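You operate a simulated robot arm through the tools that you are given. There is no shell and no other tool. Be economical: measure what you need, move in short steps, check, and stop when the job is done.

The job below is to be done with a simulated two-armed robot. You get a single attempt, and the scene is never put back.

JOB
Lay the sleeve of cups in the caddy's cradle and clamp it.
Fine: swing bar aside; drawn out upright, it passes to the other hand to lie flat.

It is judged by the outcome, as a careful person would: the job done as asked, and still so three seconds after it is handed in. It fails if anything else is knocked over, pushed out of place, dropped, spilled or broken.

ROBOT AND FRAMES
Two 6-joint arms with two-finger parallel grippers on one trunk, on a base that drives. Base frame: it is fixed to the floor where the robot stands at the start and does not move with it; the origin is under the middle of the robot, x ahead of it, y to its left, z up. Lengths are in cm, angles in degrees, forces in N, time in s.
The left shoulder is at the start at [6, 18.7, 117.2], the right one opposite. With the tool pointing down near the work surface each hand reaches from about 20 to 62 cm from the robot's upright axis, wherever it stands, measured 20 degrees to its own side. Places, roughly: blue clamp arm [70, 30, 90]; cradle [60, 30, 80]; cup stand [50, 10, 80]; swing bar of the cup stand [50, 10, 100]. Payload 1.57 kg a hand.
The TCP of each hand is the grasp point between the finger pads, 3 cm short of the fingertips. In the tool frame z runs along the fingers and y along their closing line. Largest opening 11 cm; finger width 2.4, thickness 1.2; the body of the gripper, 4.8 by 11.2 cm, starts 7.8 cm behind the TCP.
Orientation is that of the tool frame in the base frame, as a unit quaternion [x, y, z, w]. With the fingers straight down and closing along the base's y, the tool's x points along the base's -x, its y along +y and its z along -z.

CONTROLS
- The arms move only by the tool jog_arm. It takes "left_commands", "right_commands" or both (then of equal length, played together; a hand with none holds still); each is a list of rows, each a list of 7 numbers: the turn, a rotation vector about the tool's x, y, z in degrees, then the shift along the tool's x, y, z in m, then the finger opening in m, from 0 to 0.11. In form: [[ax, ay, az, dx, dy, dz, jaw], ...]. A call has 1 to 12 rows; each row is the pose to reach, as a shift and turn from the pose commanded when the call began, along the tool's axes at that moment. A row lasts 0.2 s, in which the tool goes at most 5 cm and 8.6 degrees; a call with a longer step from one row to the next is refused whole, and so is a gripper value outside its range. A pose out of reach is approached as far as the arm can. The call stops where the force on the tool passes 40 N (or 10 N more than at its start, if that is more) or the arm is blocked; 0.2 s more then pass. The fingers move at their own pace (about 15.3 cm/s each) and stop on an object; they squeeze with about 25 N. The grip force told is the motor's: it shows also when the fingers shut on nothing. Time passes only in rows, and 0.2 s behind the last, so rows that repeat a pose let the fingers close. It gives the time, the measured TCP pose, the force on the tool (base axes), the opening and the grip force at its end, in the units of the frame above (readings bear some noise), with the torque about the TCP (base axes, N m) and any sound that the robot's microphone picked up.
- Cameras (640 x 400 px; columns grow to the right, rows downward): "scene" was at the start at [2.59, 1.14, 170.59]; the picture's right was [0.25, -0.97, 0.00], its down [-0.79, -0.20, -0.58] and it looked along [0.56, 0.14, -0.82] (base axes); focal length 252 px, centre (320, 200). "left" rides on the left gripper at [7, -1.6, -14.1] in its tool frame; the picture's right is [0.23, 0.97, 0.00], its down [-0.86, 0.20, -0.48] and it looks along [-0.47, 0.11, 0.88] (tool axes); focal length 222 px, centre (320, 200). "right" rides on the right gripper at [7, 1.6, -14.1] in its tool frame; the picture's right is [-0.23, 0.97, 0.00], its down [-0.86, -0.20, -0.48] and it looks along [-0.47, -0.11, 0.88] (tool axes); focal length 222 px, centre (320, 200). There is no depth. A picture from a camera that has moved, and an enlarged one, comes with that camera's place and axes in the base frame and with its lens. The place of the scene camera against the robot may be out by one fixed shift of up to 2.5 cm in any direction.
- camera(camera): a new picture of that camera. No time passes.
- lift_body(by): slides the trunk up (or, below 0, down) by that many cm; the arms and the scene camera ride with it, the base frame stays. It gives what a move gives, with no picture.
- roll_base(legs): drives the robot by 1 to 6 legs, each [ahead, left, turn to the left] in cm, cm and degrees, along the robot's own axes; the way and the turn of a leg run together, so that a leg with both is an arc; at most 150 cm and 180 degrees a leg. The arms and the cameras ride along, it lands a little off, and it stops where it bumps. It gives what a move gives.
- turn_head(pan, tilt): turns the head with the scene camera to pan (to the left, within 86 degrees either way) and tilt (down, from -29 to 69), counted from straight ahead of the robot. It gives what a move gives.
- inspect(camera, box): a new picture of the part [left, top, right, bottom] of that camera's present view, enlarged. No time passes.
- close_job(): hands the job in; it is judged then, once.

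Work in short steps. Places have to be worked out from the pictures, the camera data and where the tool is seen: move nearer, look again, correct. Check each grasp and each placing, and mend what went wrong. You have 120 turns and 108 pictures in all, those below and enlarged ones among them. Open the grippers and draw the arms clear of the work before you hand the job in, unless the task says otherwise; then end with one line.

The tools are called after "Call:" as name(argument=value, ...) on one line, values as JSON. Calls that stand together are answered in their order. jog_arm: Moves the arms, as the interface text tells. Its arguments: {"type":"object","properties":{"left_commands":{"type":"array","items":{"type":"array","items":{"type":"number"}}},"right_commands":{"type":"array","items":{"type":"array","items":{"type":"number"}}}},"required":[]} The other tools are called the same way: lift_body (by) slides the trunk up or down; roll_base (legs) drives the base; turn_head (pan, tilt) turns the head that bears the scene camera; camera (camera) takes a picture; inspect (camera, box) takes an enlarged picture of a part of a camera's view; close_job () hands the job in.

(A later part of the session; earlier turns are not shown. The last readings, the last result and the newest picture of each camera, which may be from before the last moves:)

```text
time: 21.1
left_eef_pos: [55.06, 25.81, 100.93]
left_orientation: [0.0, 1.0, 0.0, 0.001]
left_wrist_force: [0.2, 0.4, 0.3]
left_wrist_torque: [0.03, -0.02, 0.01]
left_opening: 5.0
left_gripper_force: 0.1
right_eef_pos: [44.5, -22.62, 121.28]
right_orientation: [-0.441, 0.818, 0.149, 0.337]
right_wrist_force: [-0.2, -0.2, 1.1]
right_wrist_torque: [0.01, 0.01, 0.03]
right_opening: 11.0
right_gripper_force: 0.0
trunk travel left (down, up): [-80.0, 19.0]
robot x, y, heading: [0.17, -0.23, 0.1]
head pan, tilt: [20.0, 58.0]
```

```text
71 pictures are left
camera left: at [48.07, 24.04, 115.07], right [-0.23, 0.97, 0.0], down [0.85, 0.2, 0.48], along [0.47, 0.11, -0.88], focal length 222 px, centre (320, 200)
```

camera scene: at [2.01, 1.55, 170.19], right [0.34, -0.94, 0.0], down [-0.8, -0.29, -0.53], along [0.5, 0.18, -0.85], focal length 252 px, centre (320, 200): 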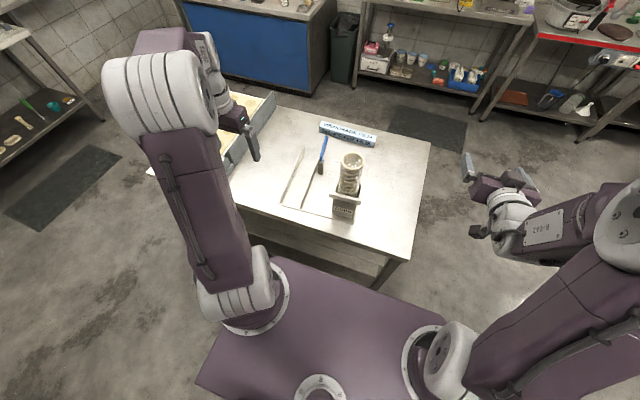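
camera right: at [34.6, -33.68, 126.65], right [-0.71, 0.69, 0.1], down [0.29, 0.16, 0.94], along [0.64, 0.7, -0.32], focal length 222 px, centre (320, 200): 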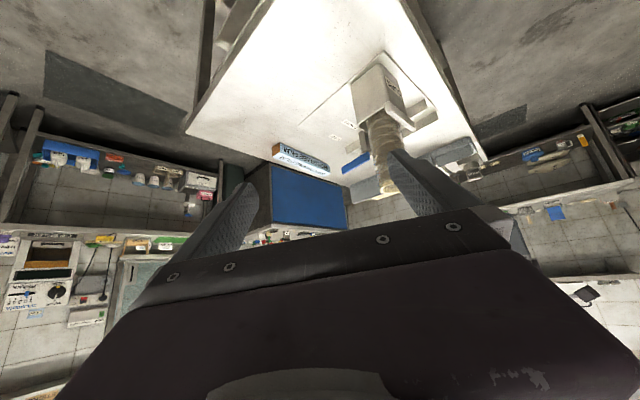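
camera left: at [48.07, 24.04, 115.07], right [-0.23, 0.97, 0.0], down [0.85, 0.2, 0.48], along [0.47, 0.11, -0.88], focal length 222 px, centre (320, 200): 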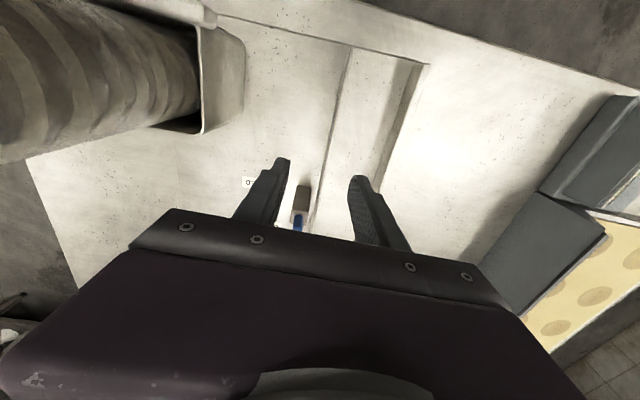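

Right rail lies at y≈26.9 beneath the hand. I shift 1.1 cm and descend to tips ≈85.5, then check before closing.

Call:
jog_arm(left_commands=[[0, 0, 0, 0, 0.011, 0.03, 0.05], [0, 0, 0, 0, 0.011, 0.07, 0.05], [0, 0, 0, 0, 0.011, 0.1, 0.05], [0, 0, 0, 0, 0.011, 0.125, 0.05]])

Call:
inspect(camera="left", box=[200, 20, 460, 240])

Call:
inspect(camera="right", box=[340, 60, 470, 170])

```text
time: 22.1
left_eef_pos: [55.04, 27.29, 88.45]
left_orientation: [0.0, 1.0, -0.001, 0.0]
left_wrist_force: [-0.5, -0.2, 0.5]
left_wrist_torque: [0.01, 0.04, 0.0]
left_opening: 5.02
left_gripper_force: 0.1
right_eef_pos: [44.55, -22.59, 121.34]
right_orientation: [-0.441, 0.818, 0.149, 0.338]
right_wrist_force: [0.3, 0.3, 0.1]
right_wrist_torque: [0.01, 0.03, 0.02]
right_opening: 11.0
right_gripper_force: 0.0
trunk travel left (down, up): [-80.0, 19.0]
robot x, y, heading: [0.32, -0.15, 0.2]
head pan, tilt: [20.0, 58.0]
```

```text
1.82 times, centred on (330, 130) of left
camera zoom: at [48.0, 25.52, 102.5], right [-0.23, 0.97, 0.0], down [0.86, 0.2, 0.48], along [0.47, 0.11, -0.88], focal length 404 px, centre (302, 327)
```

zoom: 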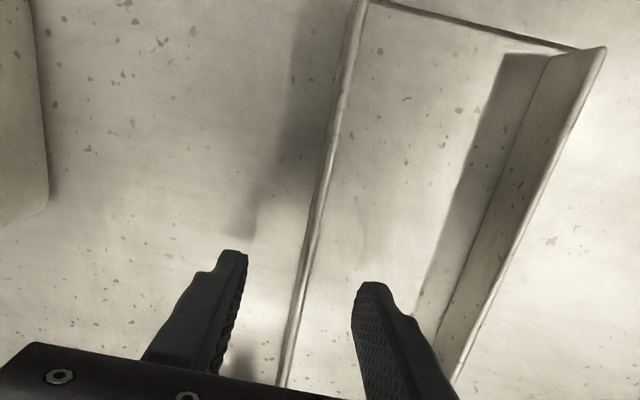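

```text
3.64 times, centred on (405, 115) of right
camera zoom: at [34.58, -33.56, 126.68], right [-0.71, 0.69, 0.1], down [0.29, 0.16, 0.94], along [0.64, 0.7, -0.32], focal length 808 px, centre (11, 509)
```

zoom: 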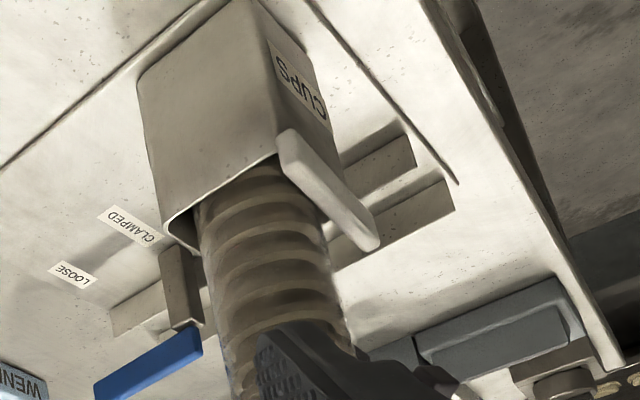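

The rail is between the fingers, 0.3 cm off centre. I correct and close on it as an anchor.

Call:
jog_arm(left_commands=[[0, 0, 0, 0, -0.004, 0.003, 0.05], [0, 0, 0, 0, -0.004, 0.003, 0.03], [0, 0, 0, 0, -0.004, 0.003, 0.015], [0, 0, 0, 0, -0.004, 0.003, 0.0], [0, 0, 0, 0, -0.004, 0.003, 0.0]])

Call:
inspect(camera="scene", box=[240, 150, 400, 250])

```text
time: 23.3
left_eef_pos: [54.92, 26.81, 88.29]
left_orientation: [0.0, 1.0, 0.0, 0.0]
left_wrist_force: [0.3, 3.9, -0.3]
left_wrist_torque: [0.13, -0.29, 0.65]
left_opening: 0.45
left_gripper_force: 25.1
right_eef_pos: [44.56, -22.56, 121.18]
right_orientation: [-0.439, 0.819, 0.147, 0.338]
right_wrist_force: [1.0, -0.2, -0.3]
right_wrist_torque: [0.02, -0.02, 0.0]
right_opening: 10.99
right_gripper_force: 0.0
trunk travel left (down, up): [-80.0, 19.0]
robot x, y, heading: [-0.19, 0.12, -0.1]
head pan, tilt: [20.0, 58.0]
```

```text
4.00 times, centred on (320, 200) of scene
camera zoom: at [2.06, 1.81, 170.18], right [0.34, -0.94, 0.0], down [-0.8, -0.29, -0.53], along [0.5, 0.18, -0.85], focal length 1010 px, centre (320, 200)
```

zoom: 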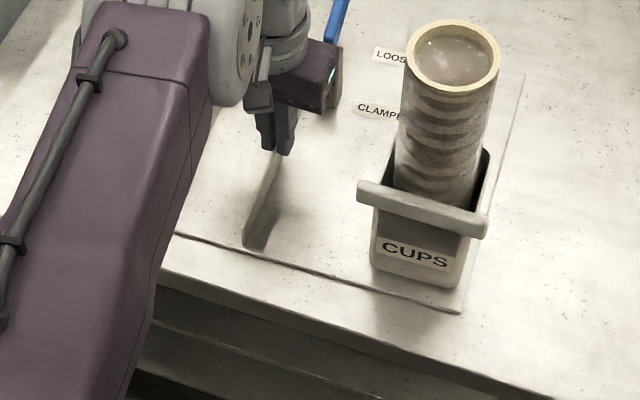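

The rail (0.45 cm thick) is firmly held. With this grip I can put the caddy back: it's ~1.4 cm too near the robot, so I push +x 1.4 cm, +y 0.3 cm.

Call:
jog_arm(left_commands=[[0, 0, 0, -0.004, 0.001, 0, 0.0], [0, 0, 0, -0.008, 0.002, 0, 0.0], [0, 0, 0, -0.012, 0.003, 0, 0.0], [0, 0, 0, -0.014, 0.003, 0, 0.0], [0, 0, 0, -0.014, 0.003, 0, 0.0]])

Call:
inspect(camera="scene", box=[240, 150, 400, 250])

```text
time: 24.5
left_eef_pos: [56.24, 27.02, 88.17]
left_orientation: [0.001, 1.0, 0.0, 0.0]
left_wrist_force: [-4.7, -0.3, -0.5]
left_wrist_torque: [-0.02, -0.03, -0.46]
left_opening: 0.39
left_gripper_force: 24.7
right_eef_pos: [44.52, -22.52, 121.35]
right_orientation: [-0.44, 0.819, 0.148, 0.338]
right_wrist_force: [-0.5, 0.5, 0.5]
right_wrist_torque: [-0.02, 0.02, 0.0]
right_opening: 11.0
right_gripper_force: 0.1
trunk travel left (down, up): [-80.0, 19.0]
robot x, y, heading: [0.32, -0.25, -0.3]
head pan, tilt: [20.0, 58.0]
```

```text
4.00 times, centred on (320, 200) of scene
camera zoom: at [2.05, 1.74, 170.18], right [0.34, -0.94, 0.0], down [-0.8, -0.29, -0.53], along [0.5, 0.18, -0.85], focal length 1010 px, centre (320, 200)
```

zoom: 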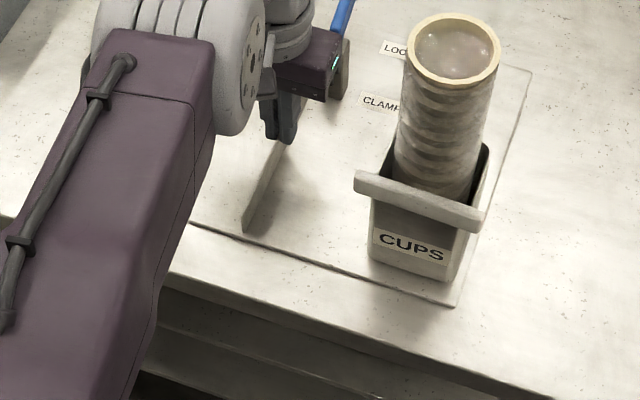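

It rotated about 3.5° clockwise while being pushed. I yaw the grip counter-clockwise 4.5° to straighten it.

Call:
jog_arm(left_commands=[[0, 0, -2, 0, 0, 0, 0.0], [0, 0, -4.5, 0, 0, 0, 0.0], [0, 0, -4.5, 0, 0, 0, 0.0]])

Call:
inspect(camera="scene", box=[240, 150, 400, 250])

```text
time: 25.3
left_eef_pos: [56.53, 26.85, 88.19]
left_orientation: [-0.039, 0.999, 0.0, -0.001]
left_wrist_force: [-3.3, -0.8, -0.9]
left_wrist_torque: [0.0, -0.16, -0.59]
left_opening: 0.56
left_gripper_force: 25.1
right_eef_pos: [44.54, -22.48, 121.28]
right_orientation: [-0.441, 0.818, 0.148, 0.337]
right_wrist_force: [0.0, 0.3, -0.7]
right_wrist_torque: [0.0, -0.04, -0.04]
right_opening: 11.01
right_gripper_force: 0.1
trunk travel left (down, up): [-80.0, 19.0]
robot x, y, heading: [0.11, -0.11, 0.0]
head pan, tilt: [20.0, 58.0]
```

```text
4.00 times, centred on (320, 200) of scene
camera zoom: at [2.13, 1.76, 170.18], right [0.34, -0.94, 0.0], down [-0.8, -0.29, -0.53], along [0.5, 0.18, -0.85], focal length 1010 px, centre (320, 200)
```

zoom: 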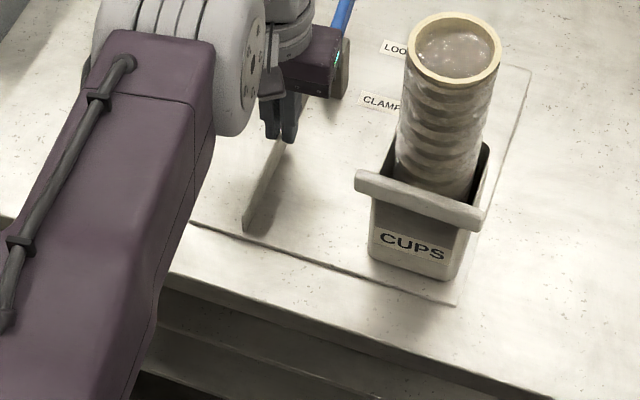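

Small effect; another 5° of yaw and 0.4 cm forward.

Call:
jog_arm(left_commands=[[0, 0, -3, -0.002, 0, 0, 0.0], [0, 0, -6, -0.004, 0.002, 0, 0.0], [0, 0, -6, -0.004, 0.002, 0, 0.0]])

Call:
inspect(camera="scene", box=[240, 150, 400, 250])

```text
time: 26.1
left_eef_pos: [56.83, 27.08, 88.25]
left_orientation: [-0.091, 0.996, 0.001, -0.001]
left_wrist_force: [-1.6, -0.4, -0.5]
left_wrist_torque: [-0.05, 0.08, -0.62]
left_opening: 0.82
left_gripper_force: 24.8
right_eef_pos: [44.61, -22.46, 121.27]
right_orientation: [-0.441, 0.819, 0.148, 0.337]
right_wrist_force: [0.9, -1.2, 0.6]
right_wrist_torque: [-0.01, -0.01, 0.01]
right_opening: 11.01
right_gripper_force: 0.1
trunk travel left (down, up): [-80.0, 19.0]
robot x, y, heading: [0.11, 0.09, -0.0]
head pan, tilt: [20.0, 58.0]
```

```text
4.00 times, centred on (320, 200) of scene
camera zoom: at [2.24, 1.77, 170.18], right [0.34, -0.94, 0.0], down [-0.8, -0.29, -0.53], along [0.5, 0.18, -0.85], focal length 1010 px, centre (320, 200)
```

zoom: 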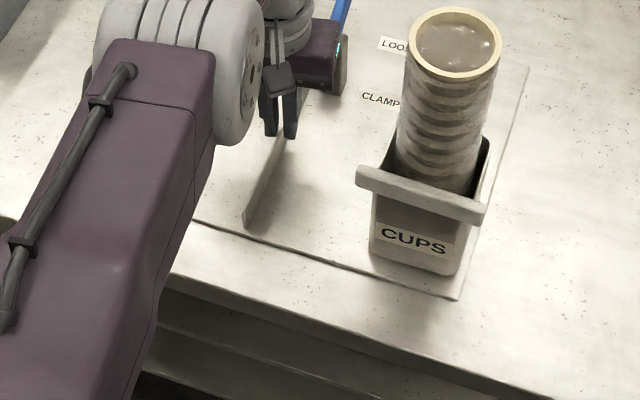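

The caddy is back within a few mm. Now I bring the right hand, mirrored (closing along x, leaning outward 30°), to just right of the bar's −y end at ≈(47.9,4,96).

Call:
jog_arm(right_commands=[[-4, 2, -4.5, 0.0, 0.013, 0.036, 0.08], [-8, 4, -9, 0.001, 0.026, 0.072, 0.06], [-12, 6, -13.5, 0.001, 0.04, 0.11, 0.045], [-16, 8, -18, 0.002, 0.054, 0.15, 0.045], [-20, 10, -22.5, 0.003, 0.068, 0.19, 0.045], [-23.2, 11.9, -26, 0.003, 0.082, 0.23, 0.045], [-23.2, 11.9, -26, 0.0033, 0.0955, 0.264, 0.045]])

Call:
inspect(camera="right", box=[220, 80, 460, 240])

Call:
inspect(camera="scene", box=[310, 150, 410, 220])

```text
time: 27.7
left_eef_pos: [56.89, 27.18, 88.31]
left_orientation: [-0.092, 0.996, 0.0, -0.001]
left_wrist_force: [-1.1, -0.6, 0.0]
left_wrist_torque: [-0.04, 0.44, -0.62]
left_opening: 0.77
left_gripper_force: 24.7
right_eef_pos: [47.54, -3.24, 101.4]
right_orientation: [-0.683, 0.683, 0.184, 0.182]
right_wrist_force: [-0.2, -0.5, 0.6]
right_wrist_torque: [-0.02, 0.0, 0.01]
right_opening: 4.51
right_gripper_force: 0.1
trunk travel left (down, up): [-80.0, 19.0]
robot x, y, heading: [0.42, -0.24, -0.0]
head pan, tilt: [20.0, 58.0]
```

```text
2.50 times, centred on (340, 160) of right
camera zoom: at [46.03, -16.27, 110.12], right [-0.97, 0.2, 0.12], down [0.2, 0.5, 0.84], along [0.11, 0.84, -0.53], focal length 555 px, centre (270, 300)
```

zoom: 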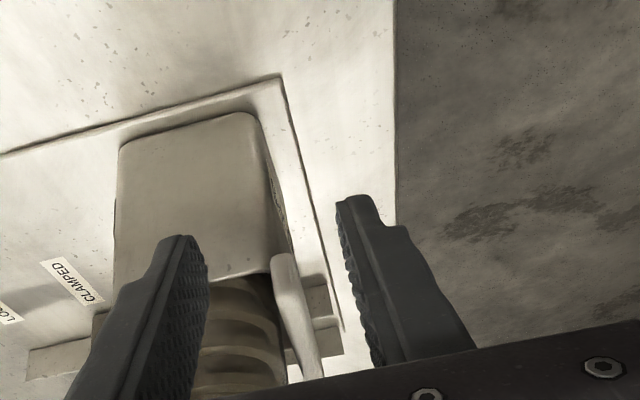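

```text
5.71 times, centred on (360, 185) of scene
camera zoom: at [2.23, 1.82, 170.19], right [0.34, -0.94, 0.0], down [-0.8, -0.29, -0.53], along [0.5, 0.18, -0.85], focal length 1443 px, centre (91, 286)
```

zoom: 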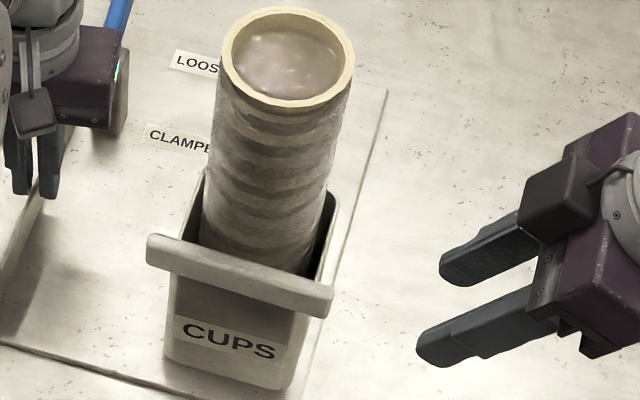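

Bar −y end ≈(47.8,4.6,95.5), centred between fingers. I advance to straddle it.

Call:
jog_arm(right_commands=[[0, 0, 0, -0.012, -0.002, 0.02, 0.045], [0, 0, 0, -0.024, -0.003, 0.04, 0.045], [0, 0, 0, -0.034, -0.003, 0.055, 0.045], [0, 0, 0, -0.0377, -0.003, 0.0714, 0.045]])

Call:
inspect(camera="scene", box=[320, 160, 380, 210])

Call:
inspect(camera="right", box=[220, 80, 460, 240])

```text
time: 28.7
left_eef_pos: [56.75, 27.12, 88.12]
left_orientation: [-0.091, 0.996, 0.001, 0.0]
left_wrist_force: [2.5, 6.8, -0.2]
left_wrist_torque: [0.21, 0.05, -0.61]
left_opening: 0.74
left_gripper_force: 25.2
right_eef_pos: [48.13, 3.72, 97.08]
right_orientation: [-0.682, 0.684, 0.181, 0.184]
right_wrist_force: [-1.6, -10.9, 16.0]
right_wrist_torque: [-0.01, -0.47, -0.03]
right_opening: 4.34
right_gripper_force: 0.2
trunk travel left (down, up): [-80.0, 19.0]
robot x, y, heading: [0.1, -0.05, 0.0]
head pan, tilt: [20.0, 58.0]
```

```text
8.00 times, centred on (350, 185) of scene
camera zoom: at [2.1, 1.7, 170.21], right [0.34, -0.94, 0.0], down [-0.8, -0.29, -0.53], along [0.5, 0.18, -0.85], focal length 2020 px, centre (80, 320)
```

zoom: 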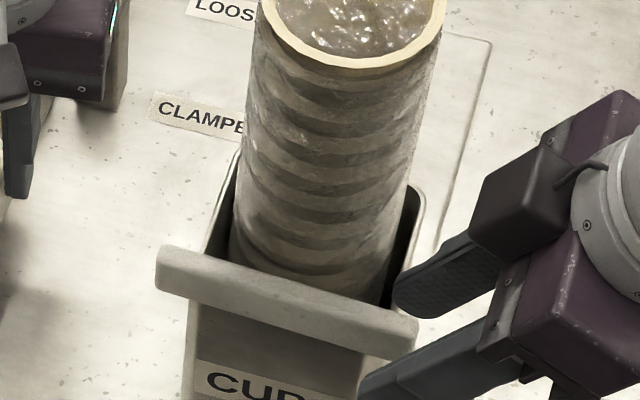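

```text
2.50 times, centred on (340, 160) of right
camera zoom: at [46.44, -9.35, 105.79], right [-0.97, 0.2, 0.11], down [0.2, 0.5, 0.84], along [0.11, 0.84, -0.53], focal length 555 px, centre (270, 300)
```

zoom: 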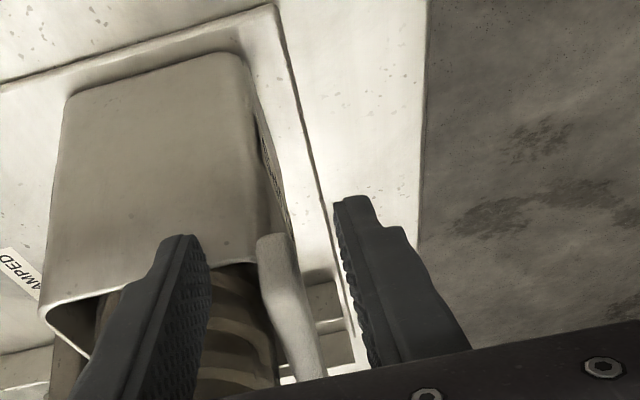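

The tip presses on the box rim (19 N); I back off ~0.6 cm and then pull gently 2 cm toward −x.

Call:
jog_arm(right_commands=[[0, 0, 0, 0.0015, 0, -0.006, 0.045], [0, 0, 0, 0.0015, 0.006, -0.006, 0.045], [0, 0, 0, 0.0015, 0.012, -0.006, 0.045], [0, 0, 0, 0.0015, 0.017, -0.006, 0.045]])

Call:
inspect(camera="scene", box=[320, 160, 380, 210])

```text
time: 29.7
left_eef_pos: [56.85, 27.23, 88.21]
left_orientation: [-0.092, 0.996, 0.0, 0.0]
left_wrist_force: [-2.1, 2.2, 0.0]
left_wrist_torque: [0.05, 0.59, -0.61]
left_opening: 0.73
left_gripper_force: 24.7
right_eef_pos: [46.21, 3.44, 97.31]
right_orientation: [-0.683, 0.684, 0.183, 0.181]
right_wrist_force: [0.5, -0.1, 0.5]
right_wrist_torque: [0.02, -0.01, -0.03]
right_opening: 4.54
right_gripper_force: 0.0
trunk travel left (down, up): [-80.0, 19.0]
robot x, y, heading: [-0.0, 0.02, 0.1]
head pan, tilt: [20.0, 58.0]
```

```text
8.00 times, centred on (350, 185) of scene
camera zoom: at [2.14, 1.79, 170.19], right [0.34, -0.94, 0.0], down [-0.8, -0.29, -0.53], along [0.5, 0.18, -0.85], focal length 2020 px, centre (80, 320)
```

zoom: 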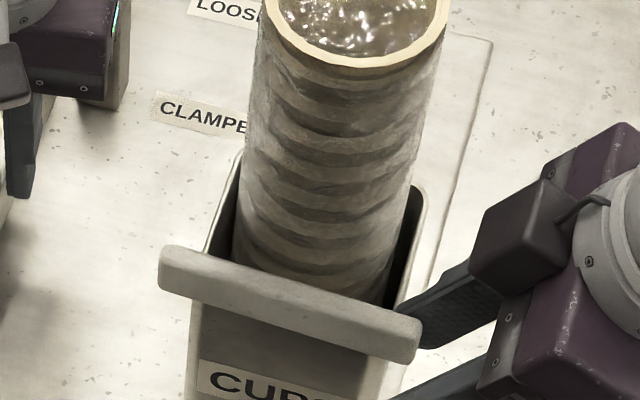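

No contact yet; continue 1.5 cm.

Call:
jog_arm(right_commands=[[0, 0, 0, -0.002, 0.005, 0.001, 0.045], [0, 0, 0, -0.002, 0.01, 0.001, 0.045], [0, 0, 0, -0.002, 0.015, 0.001, 0.045]])

Call:
inspect(camera="scene", box=[320, 160, 380, 210])

```text
time: 30.5
left_eef_pos: [56.76, 27.07, 88.32]
left_orientation: [-0.091, 0.996, 0.0, 0.0]
left_wrist_force: [-1.7, 2.1, -0.8]
left_wrist_torque: [0.01, 0.48, -0.63]
left_opening: 0.71
left_gripper_force: 25.0
right_eef_pos: [44.81, 3.57, 97.41]
right_orientation: [-0.683, 0.684, 0.182, 0.182]
right_wrist_force: [1.4, 0.1, -0.6]
right_wrist_torque: [0.03, -0.01, -0.03]
right_opening: 4.54
right_gripper_force: 0.5
trunk travel left (down, up): [-80.0, 19.0]
robot x, y, heading: [-0.09, -0.0, 0.0]
head pan, tilt: [20.0, 58.0]
```

```text
8.00 times, centred on (350, 185) of scene
camera zoom: at [2.13, 1.8, 170.19], right [0.34, -0.94, 0.0], down [-0.8, -0.29, -0.53], along [0.5, 0.18, -0.85], focal length 2020 px, centre (80, 320)
```

zoom: 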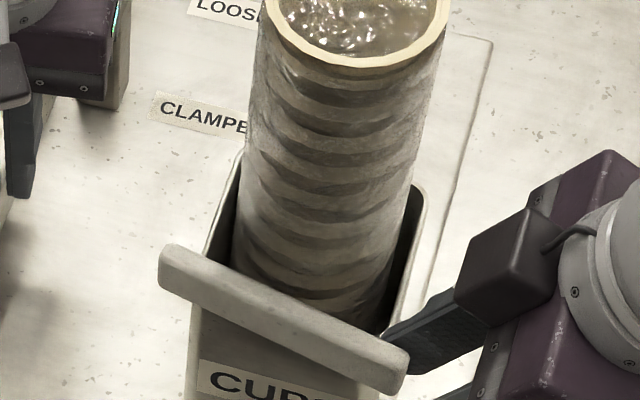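

The bar swings freely about its +y end (1.4 N). I follow the arc with the finger to about 65°.

Call:
jog_arm(right_commands=[[0, 0, 0, -0.003, 0.014, 0.002, 0.045], [0, 0, 0, -0.008, 0.028, 0.0045, 0.045], [0, 0, 0, -0.013, 0.044, 0.0075, 0.045], [0, 0, 0, -0.0195, 0.059, 0.0113, 0.045], [0, 0, 0, -0.029, 0.072, 0.017, 0.045], [0, 0, 0, -0.039, 0.084, 0.0225, 0.045]])

Call:
inspect(camera="scene", box=[270, 140, 400, 250])

```text
time: 31.9
left_eef_pos: [56.84, 27.11, 88.27]
left_orientation: [-0.092, 0.996, 0.0, 0.0]
left_wrist_force: [-0.2, 2.8, 0.5]
left_wrist_torque: [0.06, 0.06, -0.64]
left_opening: 0.71
left_gripper_force: 25.1
right_eef_pos: [36.25, 8.02, 97.41]
right_orientation: [-0.682, 0.684, 0.183, 0.182]
right_wrist_force: [-0.1, 0.7, 0.2]
right_wrist_torque: [0.02, 0.0, -0.02]
right_opening: 4.5
right_gripper_force: 0.2
trunk travel left (down, up): [-80.0, 19.0]
robot x, y, heading: [0.12, -0.16, -0.2]
head pan, tilt: [20.0, 58.0]
```

```text
3.64 times, centred on (335, 195) of scene
camera zoom: at [2.11, 1.84, 170.18], right [0.34, -0.94, 0.0], down [-0.8, -0.29, -0.53], along [0.5, 0.18, -0.85], focal length 918 px, centre (266, 218)
```

zoom: 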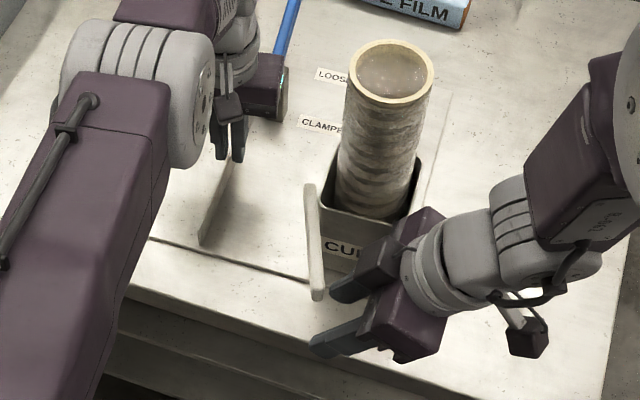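

Bar is at ~65°; I nudge it on to ~90°, then withdraw.

Call:
jog_arm(right_commands=[[0, 0, 0, -0.009, 0.006, 0.005, 0.045], [0, 0, 0, -0.018, 0.012, 0.01, 0.045], [0, 0, 0, -0.027, 0.015, 0.0155, 0.045]])

Call:
jog_arm(right_commands=[[0, 0, 0, 0.02, 0, -0.02, 0.045], [0, 0, 0, 0.04, 0, -0.06, 0.06], [0, 0, 0, 0.05, 0, -0.1, 0.08], [0, 0, 0, 0.05, 0, -0.14, 0.11], [0, 0, 0, 0.05, 0, -0.18, 0.11]])

Call:
inspect(camera="scene", box=[240, 110, 420, 250])

```text
time: 32.7
left_eef_pos: [56.81, 27.22, 88.24]
left_orientation: [-0.092, 0.996, 0.001, -0.001]
left_wrist_force: [0.1, 10.7, -0.3]
left_wrist_torque: [0.23, -0.11, -0.68]
left_opening: 0.78
left_gripper_force: 25.7
right_eef_pos: [34.95, 11.15, 97.43]
right_orientation: [0.683, -0.683, -0.183, -0.181]
right_wrist_force: [-0.9, -10.9, 2.1]
right_wrist_torque: [-0.15, -0.07, -0.2]
right_opening: 4.43
right_gripper_force: 0.1
trunk travel left (down, up): [-80.0, 19.0]
robot x, y, heading: [0.19, 0.4, -0.1]
head pan, tilt: [20.0, 58.0]
```

```text
time: 33.9
left_eef_pos: [56.74, 26.98, 88.22]
left_orientation: [-0.091, 0.996, 0.0, 0.001]
left_wrist_force: [-1.1, 1.3, -0.9]
left_wrist_torque: [0.1, -0.35, -0.61]
left_opening: 0.74
left_gripper_force: 24.8
right_eef_pos: [35.36, -2.43, 110.46]
right_orientation: [-0.683, 0.684, 0.183, 0.182]
right_wrist_force: [0.6, -0.6, 0.0]
right_wrist_torque: [0.0, 0.02, 0.0]
right_opening: 11.03
right_gripper_force: 0.0
trunk travel left (down, up): [-80.0, 19.0]
robot x, y, heading: [-0.04, 0.03, 0.2]
head pan, tilt: [20.0, 58.0]
```

```text
2.86 times, centred on (330, 180) of scene
camera zoom: at [2.07, 1.7, 170.18], right [0.34, -0.94, 0.0], down [-0.8, -0.29, -0.53], along [0.5, 0.18, -0.85], focal length 721 px, centre (291, 257)
```

zoom: 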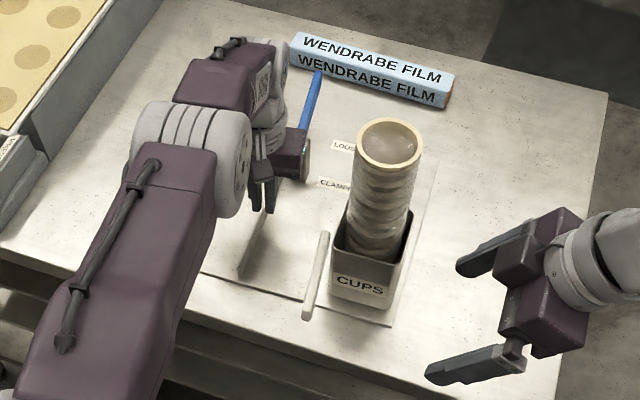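

The bar is fully aside against its stop. Next I turn the right hand upright (fingers down, closing along y) above and behind the sleeve, keeping the left anchored.

Call:
jog_arm(right_commands=[[0, 8, 0, -0.006, -0.005, -0.02, 0.11], [0, 16, 0, -0.012, -0.01, -0.04, 0.11], [0, 24, 0, -0.018, -0.015, -0.06, 0.11], [0, 30, 0, -0.0227, -0.02, -0.079, 0.11]])

Call:
jog_arm(right_commands=[[0, 0, 8.2, 0, -0.005, 0, 0.11], [0, 0, 16.4, 0, -0.01, 0, 0.11], [0, 0, 24.6, 0, -0.015, 0, 0.11], [0, 0, 32.8, 0, -0.02, 0, 0.11], [0, 0, 41, 0, -0.025, 0, 0.11], [0, 0, 49.2, 0, -0.03, 0, 0.11], [0, 0, 57.4, 0, -0.035, 0, 0.11], [0, 0, 65.6, 0, -0.04, 0, 0.11], [0, 0, 73.8, 0, -0.045, 0, 0.11], [0, 0, 82, 0, -0.05, 0, 0.11], [0, 0, 90, 0, -0.055, 0, 0.11]])

Call:
camera(camera="right")

```text
time: 34.9
left_eef_pos: [56.81, 27.11, 88.26]
left_orientation: [-0.092, 0.996, 0.0, -0.002]
left_wrist_force: [-2.6, 0.0, 0.2]
left_wrist_torque: [0.01, 0.33, -0.63]
left_opening: 0.75
left_gripper_force: 24.8
right_eef_pos: [37.38, -3.97, 118.53]
right_orientation: [-0.706, 0.708, -0.002, -0.002]
right_wrist_force: [-0.2, 0.0, -0.7]
right_wrist_torque: [-0.01, -0.01, -0.01]
right_opening: 11.02
right_gripper_force: 0.1
trunk travel left (down, up): [-80.0, 19.0]
robot x, y, heading: [-0.19, -0.1, 0.4]
head pan, tilt: [20.0, 58.0]
```

```text
time: 37.3
left_eef_pos: [56.67, 27.06, 88.3]
left_orientation: [-0.091, 0.996, 0.0, 0.0]
left_wrist_force: [-3.5, -2.0, 0.3]
left_wrist_torque: [-0.01, 0.18, -0.63]
left_opening: 0.72
left_gripper_force: 25.4
right_eef_pos: [42.53, -4.18, 118.45]
right_orientation: [0.002, 1.0, -0.001, 0.0]
right_wrist_force: [0.1, -0.4, 0.3]
right_wrist_torque: [0.01, 0.01, 0.02]
right_opening: 11.0
right_gripper_force: 0.1
trunk travel left (down, up): [-80.0, 19.0]
robot x, y, heading: [-0.23, -0.06, -0.1]
head pan, tilt: [20.0, 58.0]
```

```text
56 pictures are left
camera right: at [35.57, -2.37, 132.56], right [0.23, 0.97, 0.0], down [0.86, -0.2, 0.48], along [0.46, -0.11, -0.88], focal length 222 px, centre (320, 200)
```

right: 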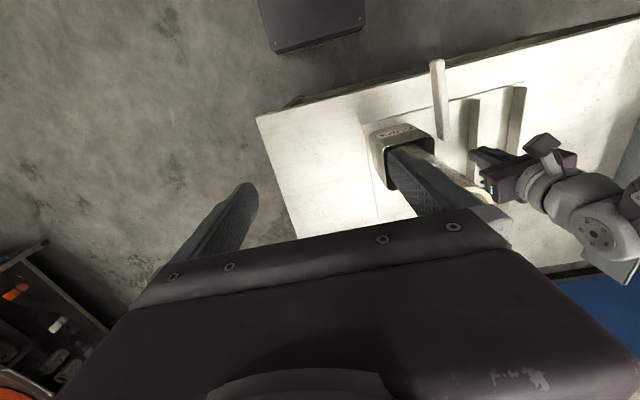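

I move the right hand above the sleeve (TCP z 118.5, tips above the rim) to look straight down it between the fingers.

Call:
jog_arm(right_commands=[[0, 0, 0, -0.02, 0.03, 0, 0.11], [0, 0, 0, -0.04, 0.06, 0, 0.11], [0, 0, 0, -0.06, 0.09, 0, 0.11], [0, 0, 0, -0.085, 0.12, 0, 0.11], [0, 0, 0, -0.105, 0.145, 0, 0.11]])

Call:
inspect(camera="right", box=[200, 80, 440, 240])

Call:
inspect(camera="scene", box=[240, 80, 420, 220])

```text
time: 38.5
left_eef_pos: [56.8, 27.18, 88.36]
left_orientation: [-0.091, 0.996, 0.001, 0.0]
left_wrist_force: [0.8, 0.1, -0.2]
left_wrist_torque: [0.01, 0.66, -0.59]
left_opening: 0.74
left_gripper_force: 25.3
right_eef_pos: [50.22, 8.75, 117.58]
right_orientation: [0.0, 1.0, -0.002, -0.002]
right_wrist_force: [-0.1, 0.1, 0.0]
right_wrist_torque: [-0.06, -0.03, -0.02]
right_opening: 10.99
right_gripper_force: 0.0
right hand out of reach, approached as far as the arm can: row 4, 5
trunk travel left (down, up): [-80.0, 19.0]
robot x, y, heading: [0.21, 0.15, 0.3]
head pan, tilt: [20.0, 58.0]
```

```text
2.50 times, centred on (320, 160) of right
camera zoom: at [43.35, 10.4, 131.69], right [0.23, 0.97, 0.0], down [0.86, -0.2, 0.48], along [0.46, -0.11, -0.88], focal length 555 px, centre (320, 300)
```

zoom: 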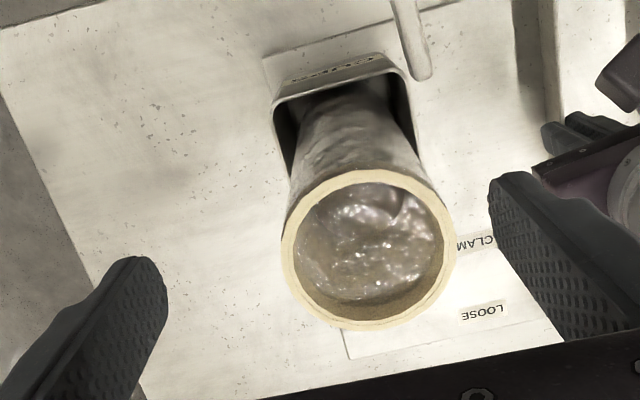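

```text
2.86 times, centred on (330, 150) of scene
camera zoom: at [2.16, 1.8, 170.19], right [0.34, -0.94, 0.0], down [-0.8, -0.29, -0.53], along [0.5, 0.18, -0.85], focal length 721 px, centre (291, 343)
```

zoom: 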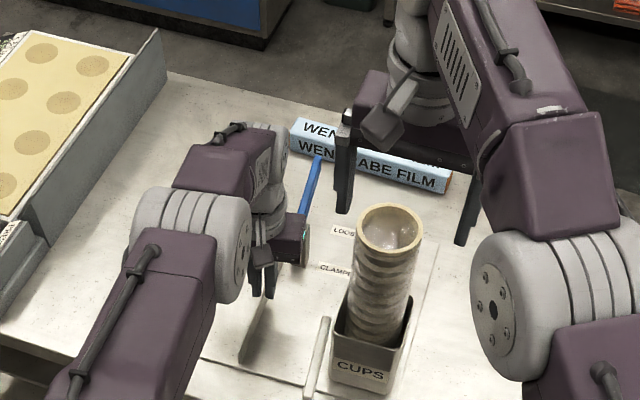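

Sleeve top centre is (52.8,10.15,110), ∅≈6.8. The right arm runs out of reach this high, so I release the rail with the left hand, retreat it upward, and raise the trunk to improve reach.

Call:
jog_arm(left_commands=[[0, 0, 0, 0, 0, 0, 0.02], [0, 0, 0, 0, 0, 0, 0.04], [0, 0, 0, 0, 0, -0.03, 0.05], [0, 0, 0, 0, 0, -0.07, 0.05], [0, 0, 0, 0.01, 0.02, -0.11, 0.06], [0, 0, 0, 0.03, 0.04, -0.14, 0.08], [0, 0, 0, 0.06, 0.06, -0.16, 0.11]])

Call:
lift_body(by=15)

Call:
inspect(camera="scene", box=[240, 80, 420, 220])

```text
time: 40.1
left_eef_pos: [49.34, 31.78, 104.6]
left_orientation: [-0.091, 0.996, 0.0, 0.0]
left_wrist_force: [-0.4, 0.4, 0.8]
left_wrist_torque: [-0.03, 0.0, -0.04]
left_opening: 11.01
left_gripper_force: 0.0
right_eef_pos: [50.09, 8.71, 117.63]
right_orientation: [-0.001, 1.0, 0.0, 0.0]
right_wrist_force: [-0.2, 0.2, 0.0]
right_wrist_torque: [0.0, -0.02, -0.02]
right_opening: 11.01
right_gripper_force: 0.1
trunk travel left (down, up): [-80.0, 19.0]
robot x, y, heading: [0.03, 0.11, -0.0]
head pan, tilt: [20.0, 58.0]
```

```text
time: 41.9
left_eef_pos: [49.61, 31.75, 119.49]
left_orientation: [-0.092, 0.996, -0.001, 0.0]
left_wrist_force: [0.4, -0.1, 0.0]
left_wrist_torque: [-0.02, -0.03, -0.01]
left_opening: 10.99
left_gripper_force: 0.1
right_eef_pos: [50.21, 8.72, 132.66]
right_orientation: [0.0, 1.0, -0.001, 0.0]
right_wrist_force: [0.1, 0.1, -0.9]
right_wrist_torque: [0.0, -0.02, 0.0]
right_opening: 11.02
right_gripper_force: 0.0
trunk travel left (down, up): [-95.0, 4.0]
robot x, y, heading: [0.16, 0.16, -0.3]
head pan, tilt: [20.0, 58.0]
```

```text
2.86 times, centred on (330, 150) of scene
camera zoom: at [2.06, 1.71, 185.18], right [0.34, -0.94, 0.0], down [-0.8, -0.29, -0.53], along [0.5, 0.18, -0.85], focal length 721 px, centre (291, 343)
```

zoom: 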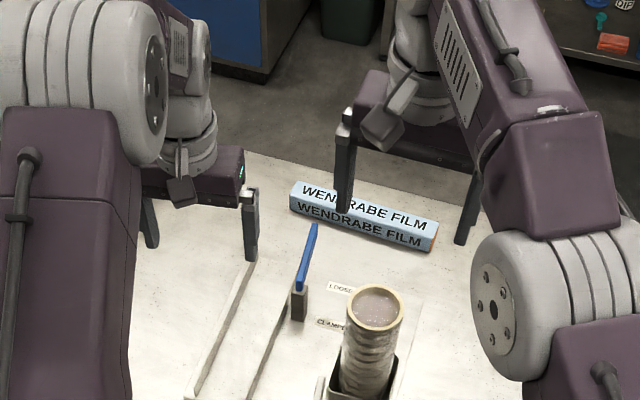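

I descend the right hand 11 cm (still above the sleeve) to see where it settles laterally.

Call:
jog_arm(right_commands=[[0, 0, 0, 0, 0, 0.04, 0.11], [0, 0, 0, 0, 0, 0.08, 0.11], [0, 0, 0, 0, 0, 0.11, 0.11]])

```text
time: 42.7
left_eef_pos: [49.57, 31.68, 119.49]
left_orientation: [-0.092, 0.996, 0.0, 0.0]
left_wrist_force: [-0.7, 0.7, -0.6]
left_wrist_torque: [-0.01, 0.01, -0.03]
left_opening: 11.01
left_gripper_force: 0.1
right_eef_pos: [50.31, 8.55, 121.46]
right_orientation: [0.0, 1.0, -0.001, -0.001]
right_wrist_force: [-0.2, 0.3, -0.3]
right_wrist_torque: [-0.01, -0.03, 0.03]
right_opening: 11.02
right_gripper_force: 0.1
trunk travel left (down, up): [-95.0, 4.0]
robot x, y, heading: [0.13, -0.21, -0.0]
head pan, tilt: [20.0, 58.0]
```

Command follows the actual pose. I align to (52.8,10.15) and verify with the wrist camera.

Call:
jog_arm(right_commands=[[0, 0, 0, -0.0125, 0.008, 0.01, 0.11], [0, 0, 0, -0.025, 0.016, 0.02, 0.11]])

Call:
inspect(camera="right", box=[200, 80, 440, 240])

```text
time: 43.3
left_eef_pos: [49.64, 31.85, 119.43]
left_orientation: [-0.091, 0.996, -0.001, -0.001]
left_wrist_force: [0.2, 1.0, 1.3]
left_wrist_torque: [0.0, 0.05, 0.03]
left_opening: 11.01
left_gripper_force: 0.0
right_eef_pos: [52.23, 9.61, 120.0]
right_orientation: [0.0, 1.0, -0.001, -0.001]
right_wrist_force: [-0.3, -0.1, -0.1]
right_wrist_torque: [0.0, 0.01, -0.02]
right_opening: 11.01
right_gripper_force: 0.0
right hand out of reach, approached as far as the arm can: row 2
trunk travel left (down, up): [-95.0, 4.0]
robot x, y, heading: [-0.27, 0.03, 0.1]
head pan, tilt: [20.0, 58.0]
```

```text
2.50 times, centred on (320, 160) of right
camera zoom: at [45.17, 11.36, 134.11], right [0.23, 0.97, 0.0], down [0.86, -0.2, 0.48], along [0.46, -0.11, -0.88], focal length 555 px, centre (320, 300)
```

zoom: 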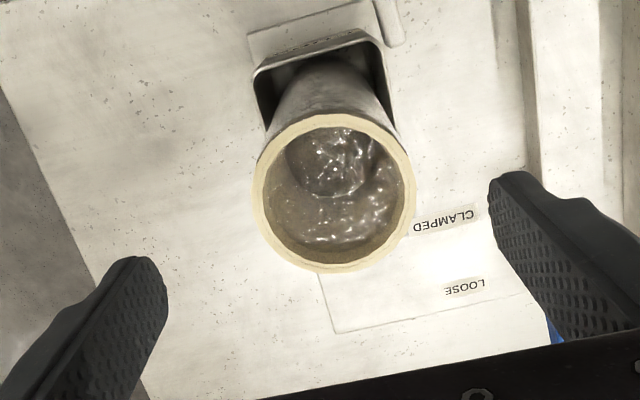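

The right arm is at its limit toward the left. I drive the base 4 cm ahead and 8 cm left (hands are above everything) to centre on the stand.

Call:
roll_base(legs=[[4, 8, 0]])

Call:
jog_arm(right_commands=[[0, 0, 0, 0.02, -0.04, 0, 0.11], [0, 0, 0, 0.036, -0.074, 0, 0.11]])

```text
time: 44.4
left_eef_pos: [53.27, 38.79, 119.81]
left_orientation: [-0.091, 0.996, 0.003, 0.001]
left_wrist_force: [-0.2, -0.1, 0.0]
left_wrist_torque: [0.05, -0.03, -0.04]
left_opening: 10.98
left_gripper_force: 0.1
right_eef_pos: [55.66, 16.58, 120.15]
right_orientation: [0.001, 1.0, 0.002, 0.001]
right_wrist_force: [0.2, -1.8, 0.0]
right_wrist_torque: [0.09, -0.04, 0.04]
right_opening: 11.0
right_gripper_force: 0.2
trunk travel left (down, up): [-95.0, 4.0]
robot x, y, heading: [3.88, 8.09, -0.0]
head pan, tilt: [20.0, 58.0]
```

```text
time: 45.0
left_eef_pos: [53.25, 38.82, 119.86]
left_orientation: [-0.091, 0.996, 0.002, 0.001]
left_wrist_force: [-0.2, 0.0, 0.5]
left_wrist_torque: [0.08, -0.03, 0.0]
left_opening: 11.03
left_gripper_force: 0.1
right_eef_pos: [52.23, 9.45, 120.15]
right_orientation: [0.001, 1.0, 0.003, 0.003]
right_wrist_force: [-0.1, -0.5, 0.0]
right_wrist_torque: [0.05, -0.02, 0.02]
right_opening: 11.01
right_gripper_force: 0.1
trunk travel left (down, up): [-95.0, 4.0]
robot x, y, heading: [4.05, 7.77, -0.0]
head pan, tilt: [20.0, 58.0]
```

Now align (+0.5,+0.7 cm) and descend to TCP z≈106.5 around the sleeve's top.

Call:
jog_arm(right_commands=[[0, 0, 0, -0.005, 0.007, 0.03, 0.11], [0, 0, 0, -0.005, 0.007, 0.06, 0.11]])

Call:
inspect(camera="right", box=[200, 80, 440, 240])

```text
time: 45.5
left_eef_pos: [53.49, 39.34, 119.71]
left_orientation: [-0.09, 0.996, 0.001, -0.001]
left_wrist_force: [-1.6, -0.1, 0.8]
left_wrist_torque: [0.02, 0.0, 0.03]
left_opening: 11.01
left_gripper_force: 0.2
right_eef_pos: [52.65, 10.26, 114.17]
right_orientation: [0.0, 1.0, 0.001, 0.001]
right_wrist_force: [-0.6, -0.6, 0.0]
right_wrist_torque: [0.04, 0.0, 0.03]
right_opening: 10.99
right_gripper_force: 0.0
trunk travel left (down, up): [-95.0, 4.0]
robot x, y, heading: [3.78, 7.62, -0.0]
head pan, tilt: [20.0, 58.0]
```

```text
2.50 times, centred on (320, 160) of right
camera zoom: at [45.71, 11.94, 128.3], right [0.23, 0.97, 0.0], down [0.85, -0.2, 0.48], along [0.47, -0.11, -0.88], focal length 555 px, centre (320, 300)
```

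zoom: 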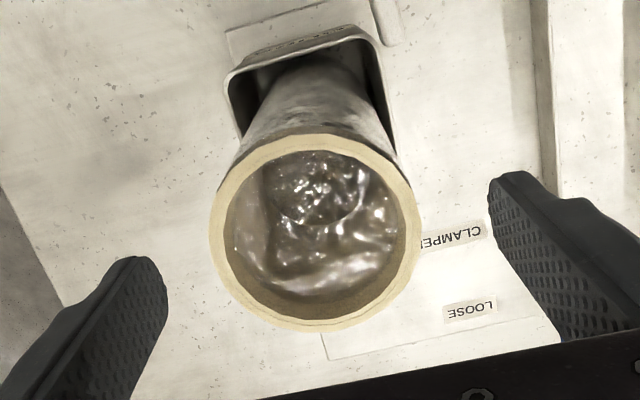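

Centred well. Descend to z≈106.5 and close.

Call:
jog_arm(right_commands=[[0, 0, 0, -0.001, -0.001, 0.03, 0.11], [0, 0, 0, -0.001, -0.001, 0.06, 0.11], [0, 0, 0, -0.001, -0.001, 0.077, 0.11], [0, 0, 0, -0.001, -0.001, 0.077, 0.08], [0, 0, 0, -0.001, -0.001, 0.077, 0.06], [0, 0, 0, -0.001, -0.001, 0.077, 0.03], [0, 0, 0, -0.001, -0.001, 0.077, 0.0], [0, 0, 0, -0.001, -0.001, 0.077, 0.0]])

```text
time: 47.4
left_eef_pos: [53.63, 39.43, 119.52]
left_orientation: [-0.089, 0.996, 0.0, 0.0]
left_wrist_force: [0.3, -0.6, 0.2]
left_wrist_torque: [0.0, 0.02, 0.0]
left_opening: 11.0
left_gripper_force: 0.0
right_eef_pos: [53.06, 10.42, 106.43]
right_orientation: [0.001, 1.0, 0.0, 0.0]
right_wrist_force: [0.1, 0.4, -0.1]
right_wrist_torque: [0.1, -0.03, -0.01]
right_opening: 6.66
right_gripper_force: 25.1
trunk travel left (down, up): [-95.0, 4.0]
robot x, y, heading: [3.8, 7.57, -0.1]
head pan, tilt: [20.0, 58.0]
```

The sleeve is gripped (∅6.66 cm). I draw it up, first 4 cm, watching the force.

Call:
jog_arm(right_commands=[[0, 0, 0, 0, 0, -0.013, 0], [0, 0, 0, 0, 0, -0.027, 0], [0, 0, 0, 0, 0, -0.04, 0], [0, 0, 0, 0, 0, -0.04, 0]])

Call:
inspect(camera="scene", box=[230, 100, 410, 240])

```text
time: 48.4
left_eef_pos: [53.53, 39.44, 119.43]
left_orientation: [-0.091, 0.996, 0.0, 0.0]
left_wrist_force: [0.2, 0.1, 0.5]
left_wrist_torque: [-0.01, -0.03, 0.02]
left_opening: 11.03
left_gripper_force: 0.1
right_eef_pos: [53.0, 10.44, 110.36]
right_orientation: [0.001, 1.0, -0.001, 0.0]
right_wrist_force: [-0.6, -0.2, -2.0]
right_wrist_torque: [-0.02, 0.0, 0.0]
right_opening: 6.64
right_gripper_force: 25.4
trunk travel left (down, up): [-95.0, 4.0]
robot x, y, heading: [3.73, 7.64, -0.3]
head pan, tilt: [20.0, 58.0]
```

```text
2.86 times, centred on (320, 170) of scene
camera zoom: at [6.12, 9.43, 185.19], right [0.34, -0.94, 0.0], down [-0.8, -0.29, -0.53], along [0.5, 0.18, -0.85], focal length 721 px, centre (320, 286)
```

zoom: 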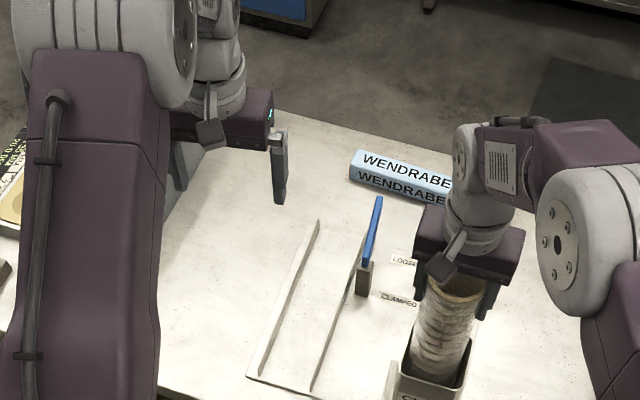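

Only ~2 N weight, moving freely. Continue up 13 cm.

Call:
jog_arm(right_commands=[[0, 0, 0, 0, 0, -0.02, 0], [0, 0, 0, 0, 0, -0.04, 0], [0, 0, 0, 0, 0, -0.06, 0], [0, 0, 0, 0, 0, -0.08, 0], [0, 0, 0, 0, 0, -0.1, 0], [0, 0, 0, 0, 0, -0.13, 0]])

Call:
camera(camera="scene")

```text
time: 49.8
left_eef_pos: [53.59, 39.42, 119.6]
left_orientation: [-0.091, 0.996, 0.0, 0.0]
left_wrist_force: [-0.3, -0.3, -0.6]
left_wrist_torque: [-0.03, 0.01, 0.0]
left_opening: 11.03
left_gripper_force: 0.1
right_eef_pos: [53.14, 10.49, 123.31]
right_orientation: [0.002, 1.0, 0.001, 0.0]
right_wrist_force: [-0.5, 0.0, -0.8]
right_wrist_torque: [-0.04, 0.01, -0.02]
right_opening: 6.63
right_gripper_force: 24.9
trunk travel left (down, up): [-95.0, 4.0]
robot x, y, heading: [4.0, 7.93, -0.1]
head pan, tilt: [20.0, 58.0]
```

```text
49 pictures are left
camera scene: at [6.03, 9.41, 185.18], right [0.34, -0.94, 0.0], down [-0.8, -0.29, -0.53], along [0.5, 0.18, -0.85], focal length 252 px, centre (320, 200)
```

scene: 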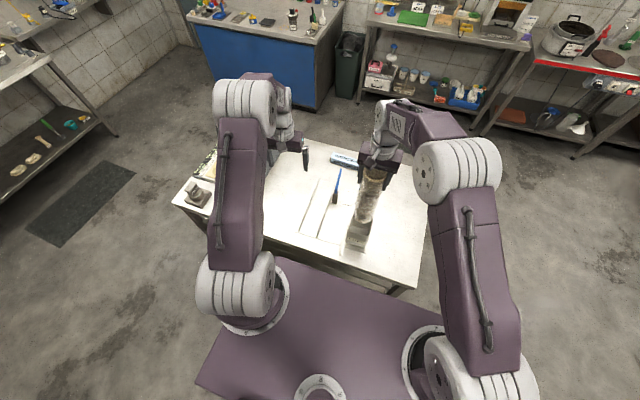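

The sleeve is drawn out. For the pass I'll swing it horizontal along +y with the right hand, so the left can take it from above at its middle. First yaw the right hand 90° while moving to (46,3), upright over/clear of the box (bottom ≈101 vs rim 95).

Call:
inspect(camera="scene", box=[300, 130, 440, 260])

Call:
jog_arm(right_commands=[[0, 0, -8.2, 0.007, -0.007, 0, 0], [0, 0, -16.4, 0.014, -0.014, 0, 0], [0, 0, -24.6, 0.021, -0.021, 0, 0], [0, 0, -32.8, 0.028, -0.028, 0, 0], [0, 0, -41, 0.035, -0.035, 0, 0], [0, 0, -49.2, 0.042, -0.042, 0, 0], [0, 0, -57.4, 0.049, -0.049, 0, 0], [0, 0, -65.6, 0.056, -0.056, 0, 0], [0, 0, -73.8, 0.063, -0.063, 0, 0], [0, 0, -82, 0.07, -0.07, 0, 0], [0, 0, -90, 0.071, -0.075, 0, 0]])

```text
3.08 times, centred on (370, 195) of scene
camera zoom: at [6.03, 9.41, 185.18], right [0.34, -0.94, 0.0], down [-0.8, -0.29, -0.53], along [0.5, 0.18, -0.85], focal length 777 px, centre (166, 215)
```

zoom: 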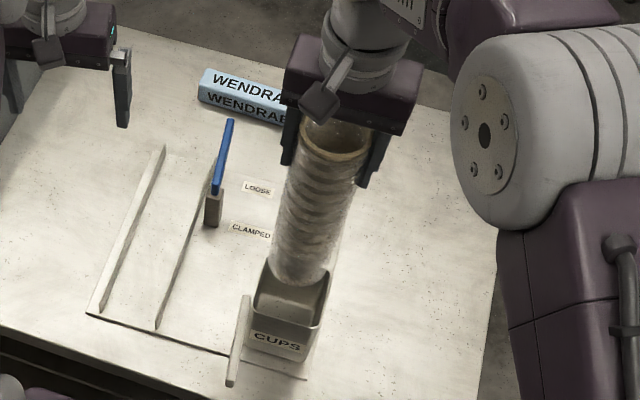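

```text
time: 52.1
left_eef_pos: [53.58, 39.48, 119.55]
left_orientation: [-0.09, 0.996, 0.0, 0.001]
left_wrist_force: [-0.6, 0.2, -0.1]
left_wrist_torque: [-0.01, 0.02, 0.02]
left_opening: 10.98
left_gripper_force: 0.1
right_eef_pos: [45.95, 2.98, 123.42]
right_orientation: [0.708, -0.706, 0.0, 0.0]
right_wrist_force: [0.2, -0.1, -2.1]
right_wrist_torque: [0.01, -0.02, -0.02]
right_opening: 6.6
right_gripper_force: 24.7
trunk travel left (down, up): [-95.0, 4.0]
robot x, y, heading: [4.02, 7.58, -0.2]
head pan, tilt: [20.0, 58.0]
```

Clean (only the weight is felt). Check visually after pitching the right hand in two stages; first 45°.

Call:
jog_arm(right_commands=[[0, -8.2, 0, 0, 0, 0, 0], [0, -16.4, 0, 0, 0, 0, 0], [0, -24.6, 0, 0, 0, 0, 0], [0, -32.8, 0, 0, 0, 0, 0], [0, -41, 0, 0, 0, 0, 0], [0, -49.2, 0, 0, 0, 0, 0], [0, -57.4, 0, 0, 0, 0, 0], [0, -65.6, 0, 0, 0, 0, 0], [0, -73.8, 0, 0, 0, 0, 0], [0, -82, 0, 0, 0, 0, 0], [0, -90, 0, 0, 0, 0, 0]])

Call:
inspect(camera="scene", box=[230, 90, 450, 260])

```text
time: 54.5
left_eef_pos: [53.71, 39.3, 119.57]
left_orientation: [-0.091, 0.996, -0.001, 0.0]
left_wrist_force: [0.5, 1.0, -0.3]
left_wrist_torque: [0.01, 0.02, 0.01]
left_opening: 11.0
left_gripper_force: 0.1
right_eef_pos: [46.01, 3.08, 123.44]
right_orientation: [-0.499, 0.5, 0.501, 0.5]
right_wrist_force: [-0.1, 0.7, -1.9]
right_wrist_torque: [-0.18, -0.02, 0.0]
right_opening: 6.63
right_gripper_force: 25.5
trunk travel left (down, up): [-95.0, 4.0]
robot x, y, heading: [4.01, 7.85, 0.2]
head pan, tilt: [20.0, 58.0]
```

```text
2.35 times, centred on (340, 175) of scene
camera zoom: at [6.17, 9.36, 185.19], right [0.34, -0.94, 0.0], down [-0.8, -0.29, -0.53], along [0.5, 0.18, -0.85], focal length 594 px, centre (273, 259)
```

zoom: 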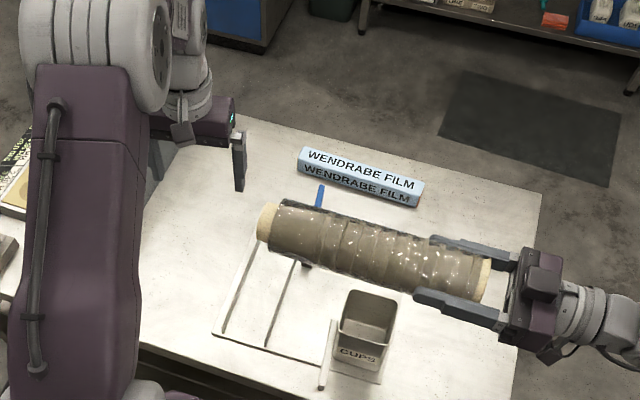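

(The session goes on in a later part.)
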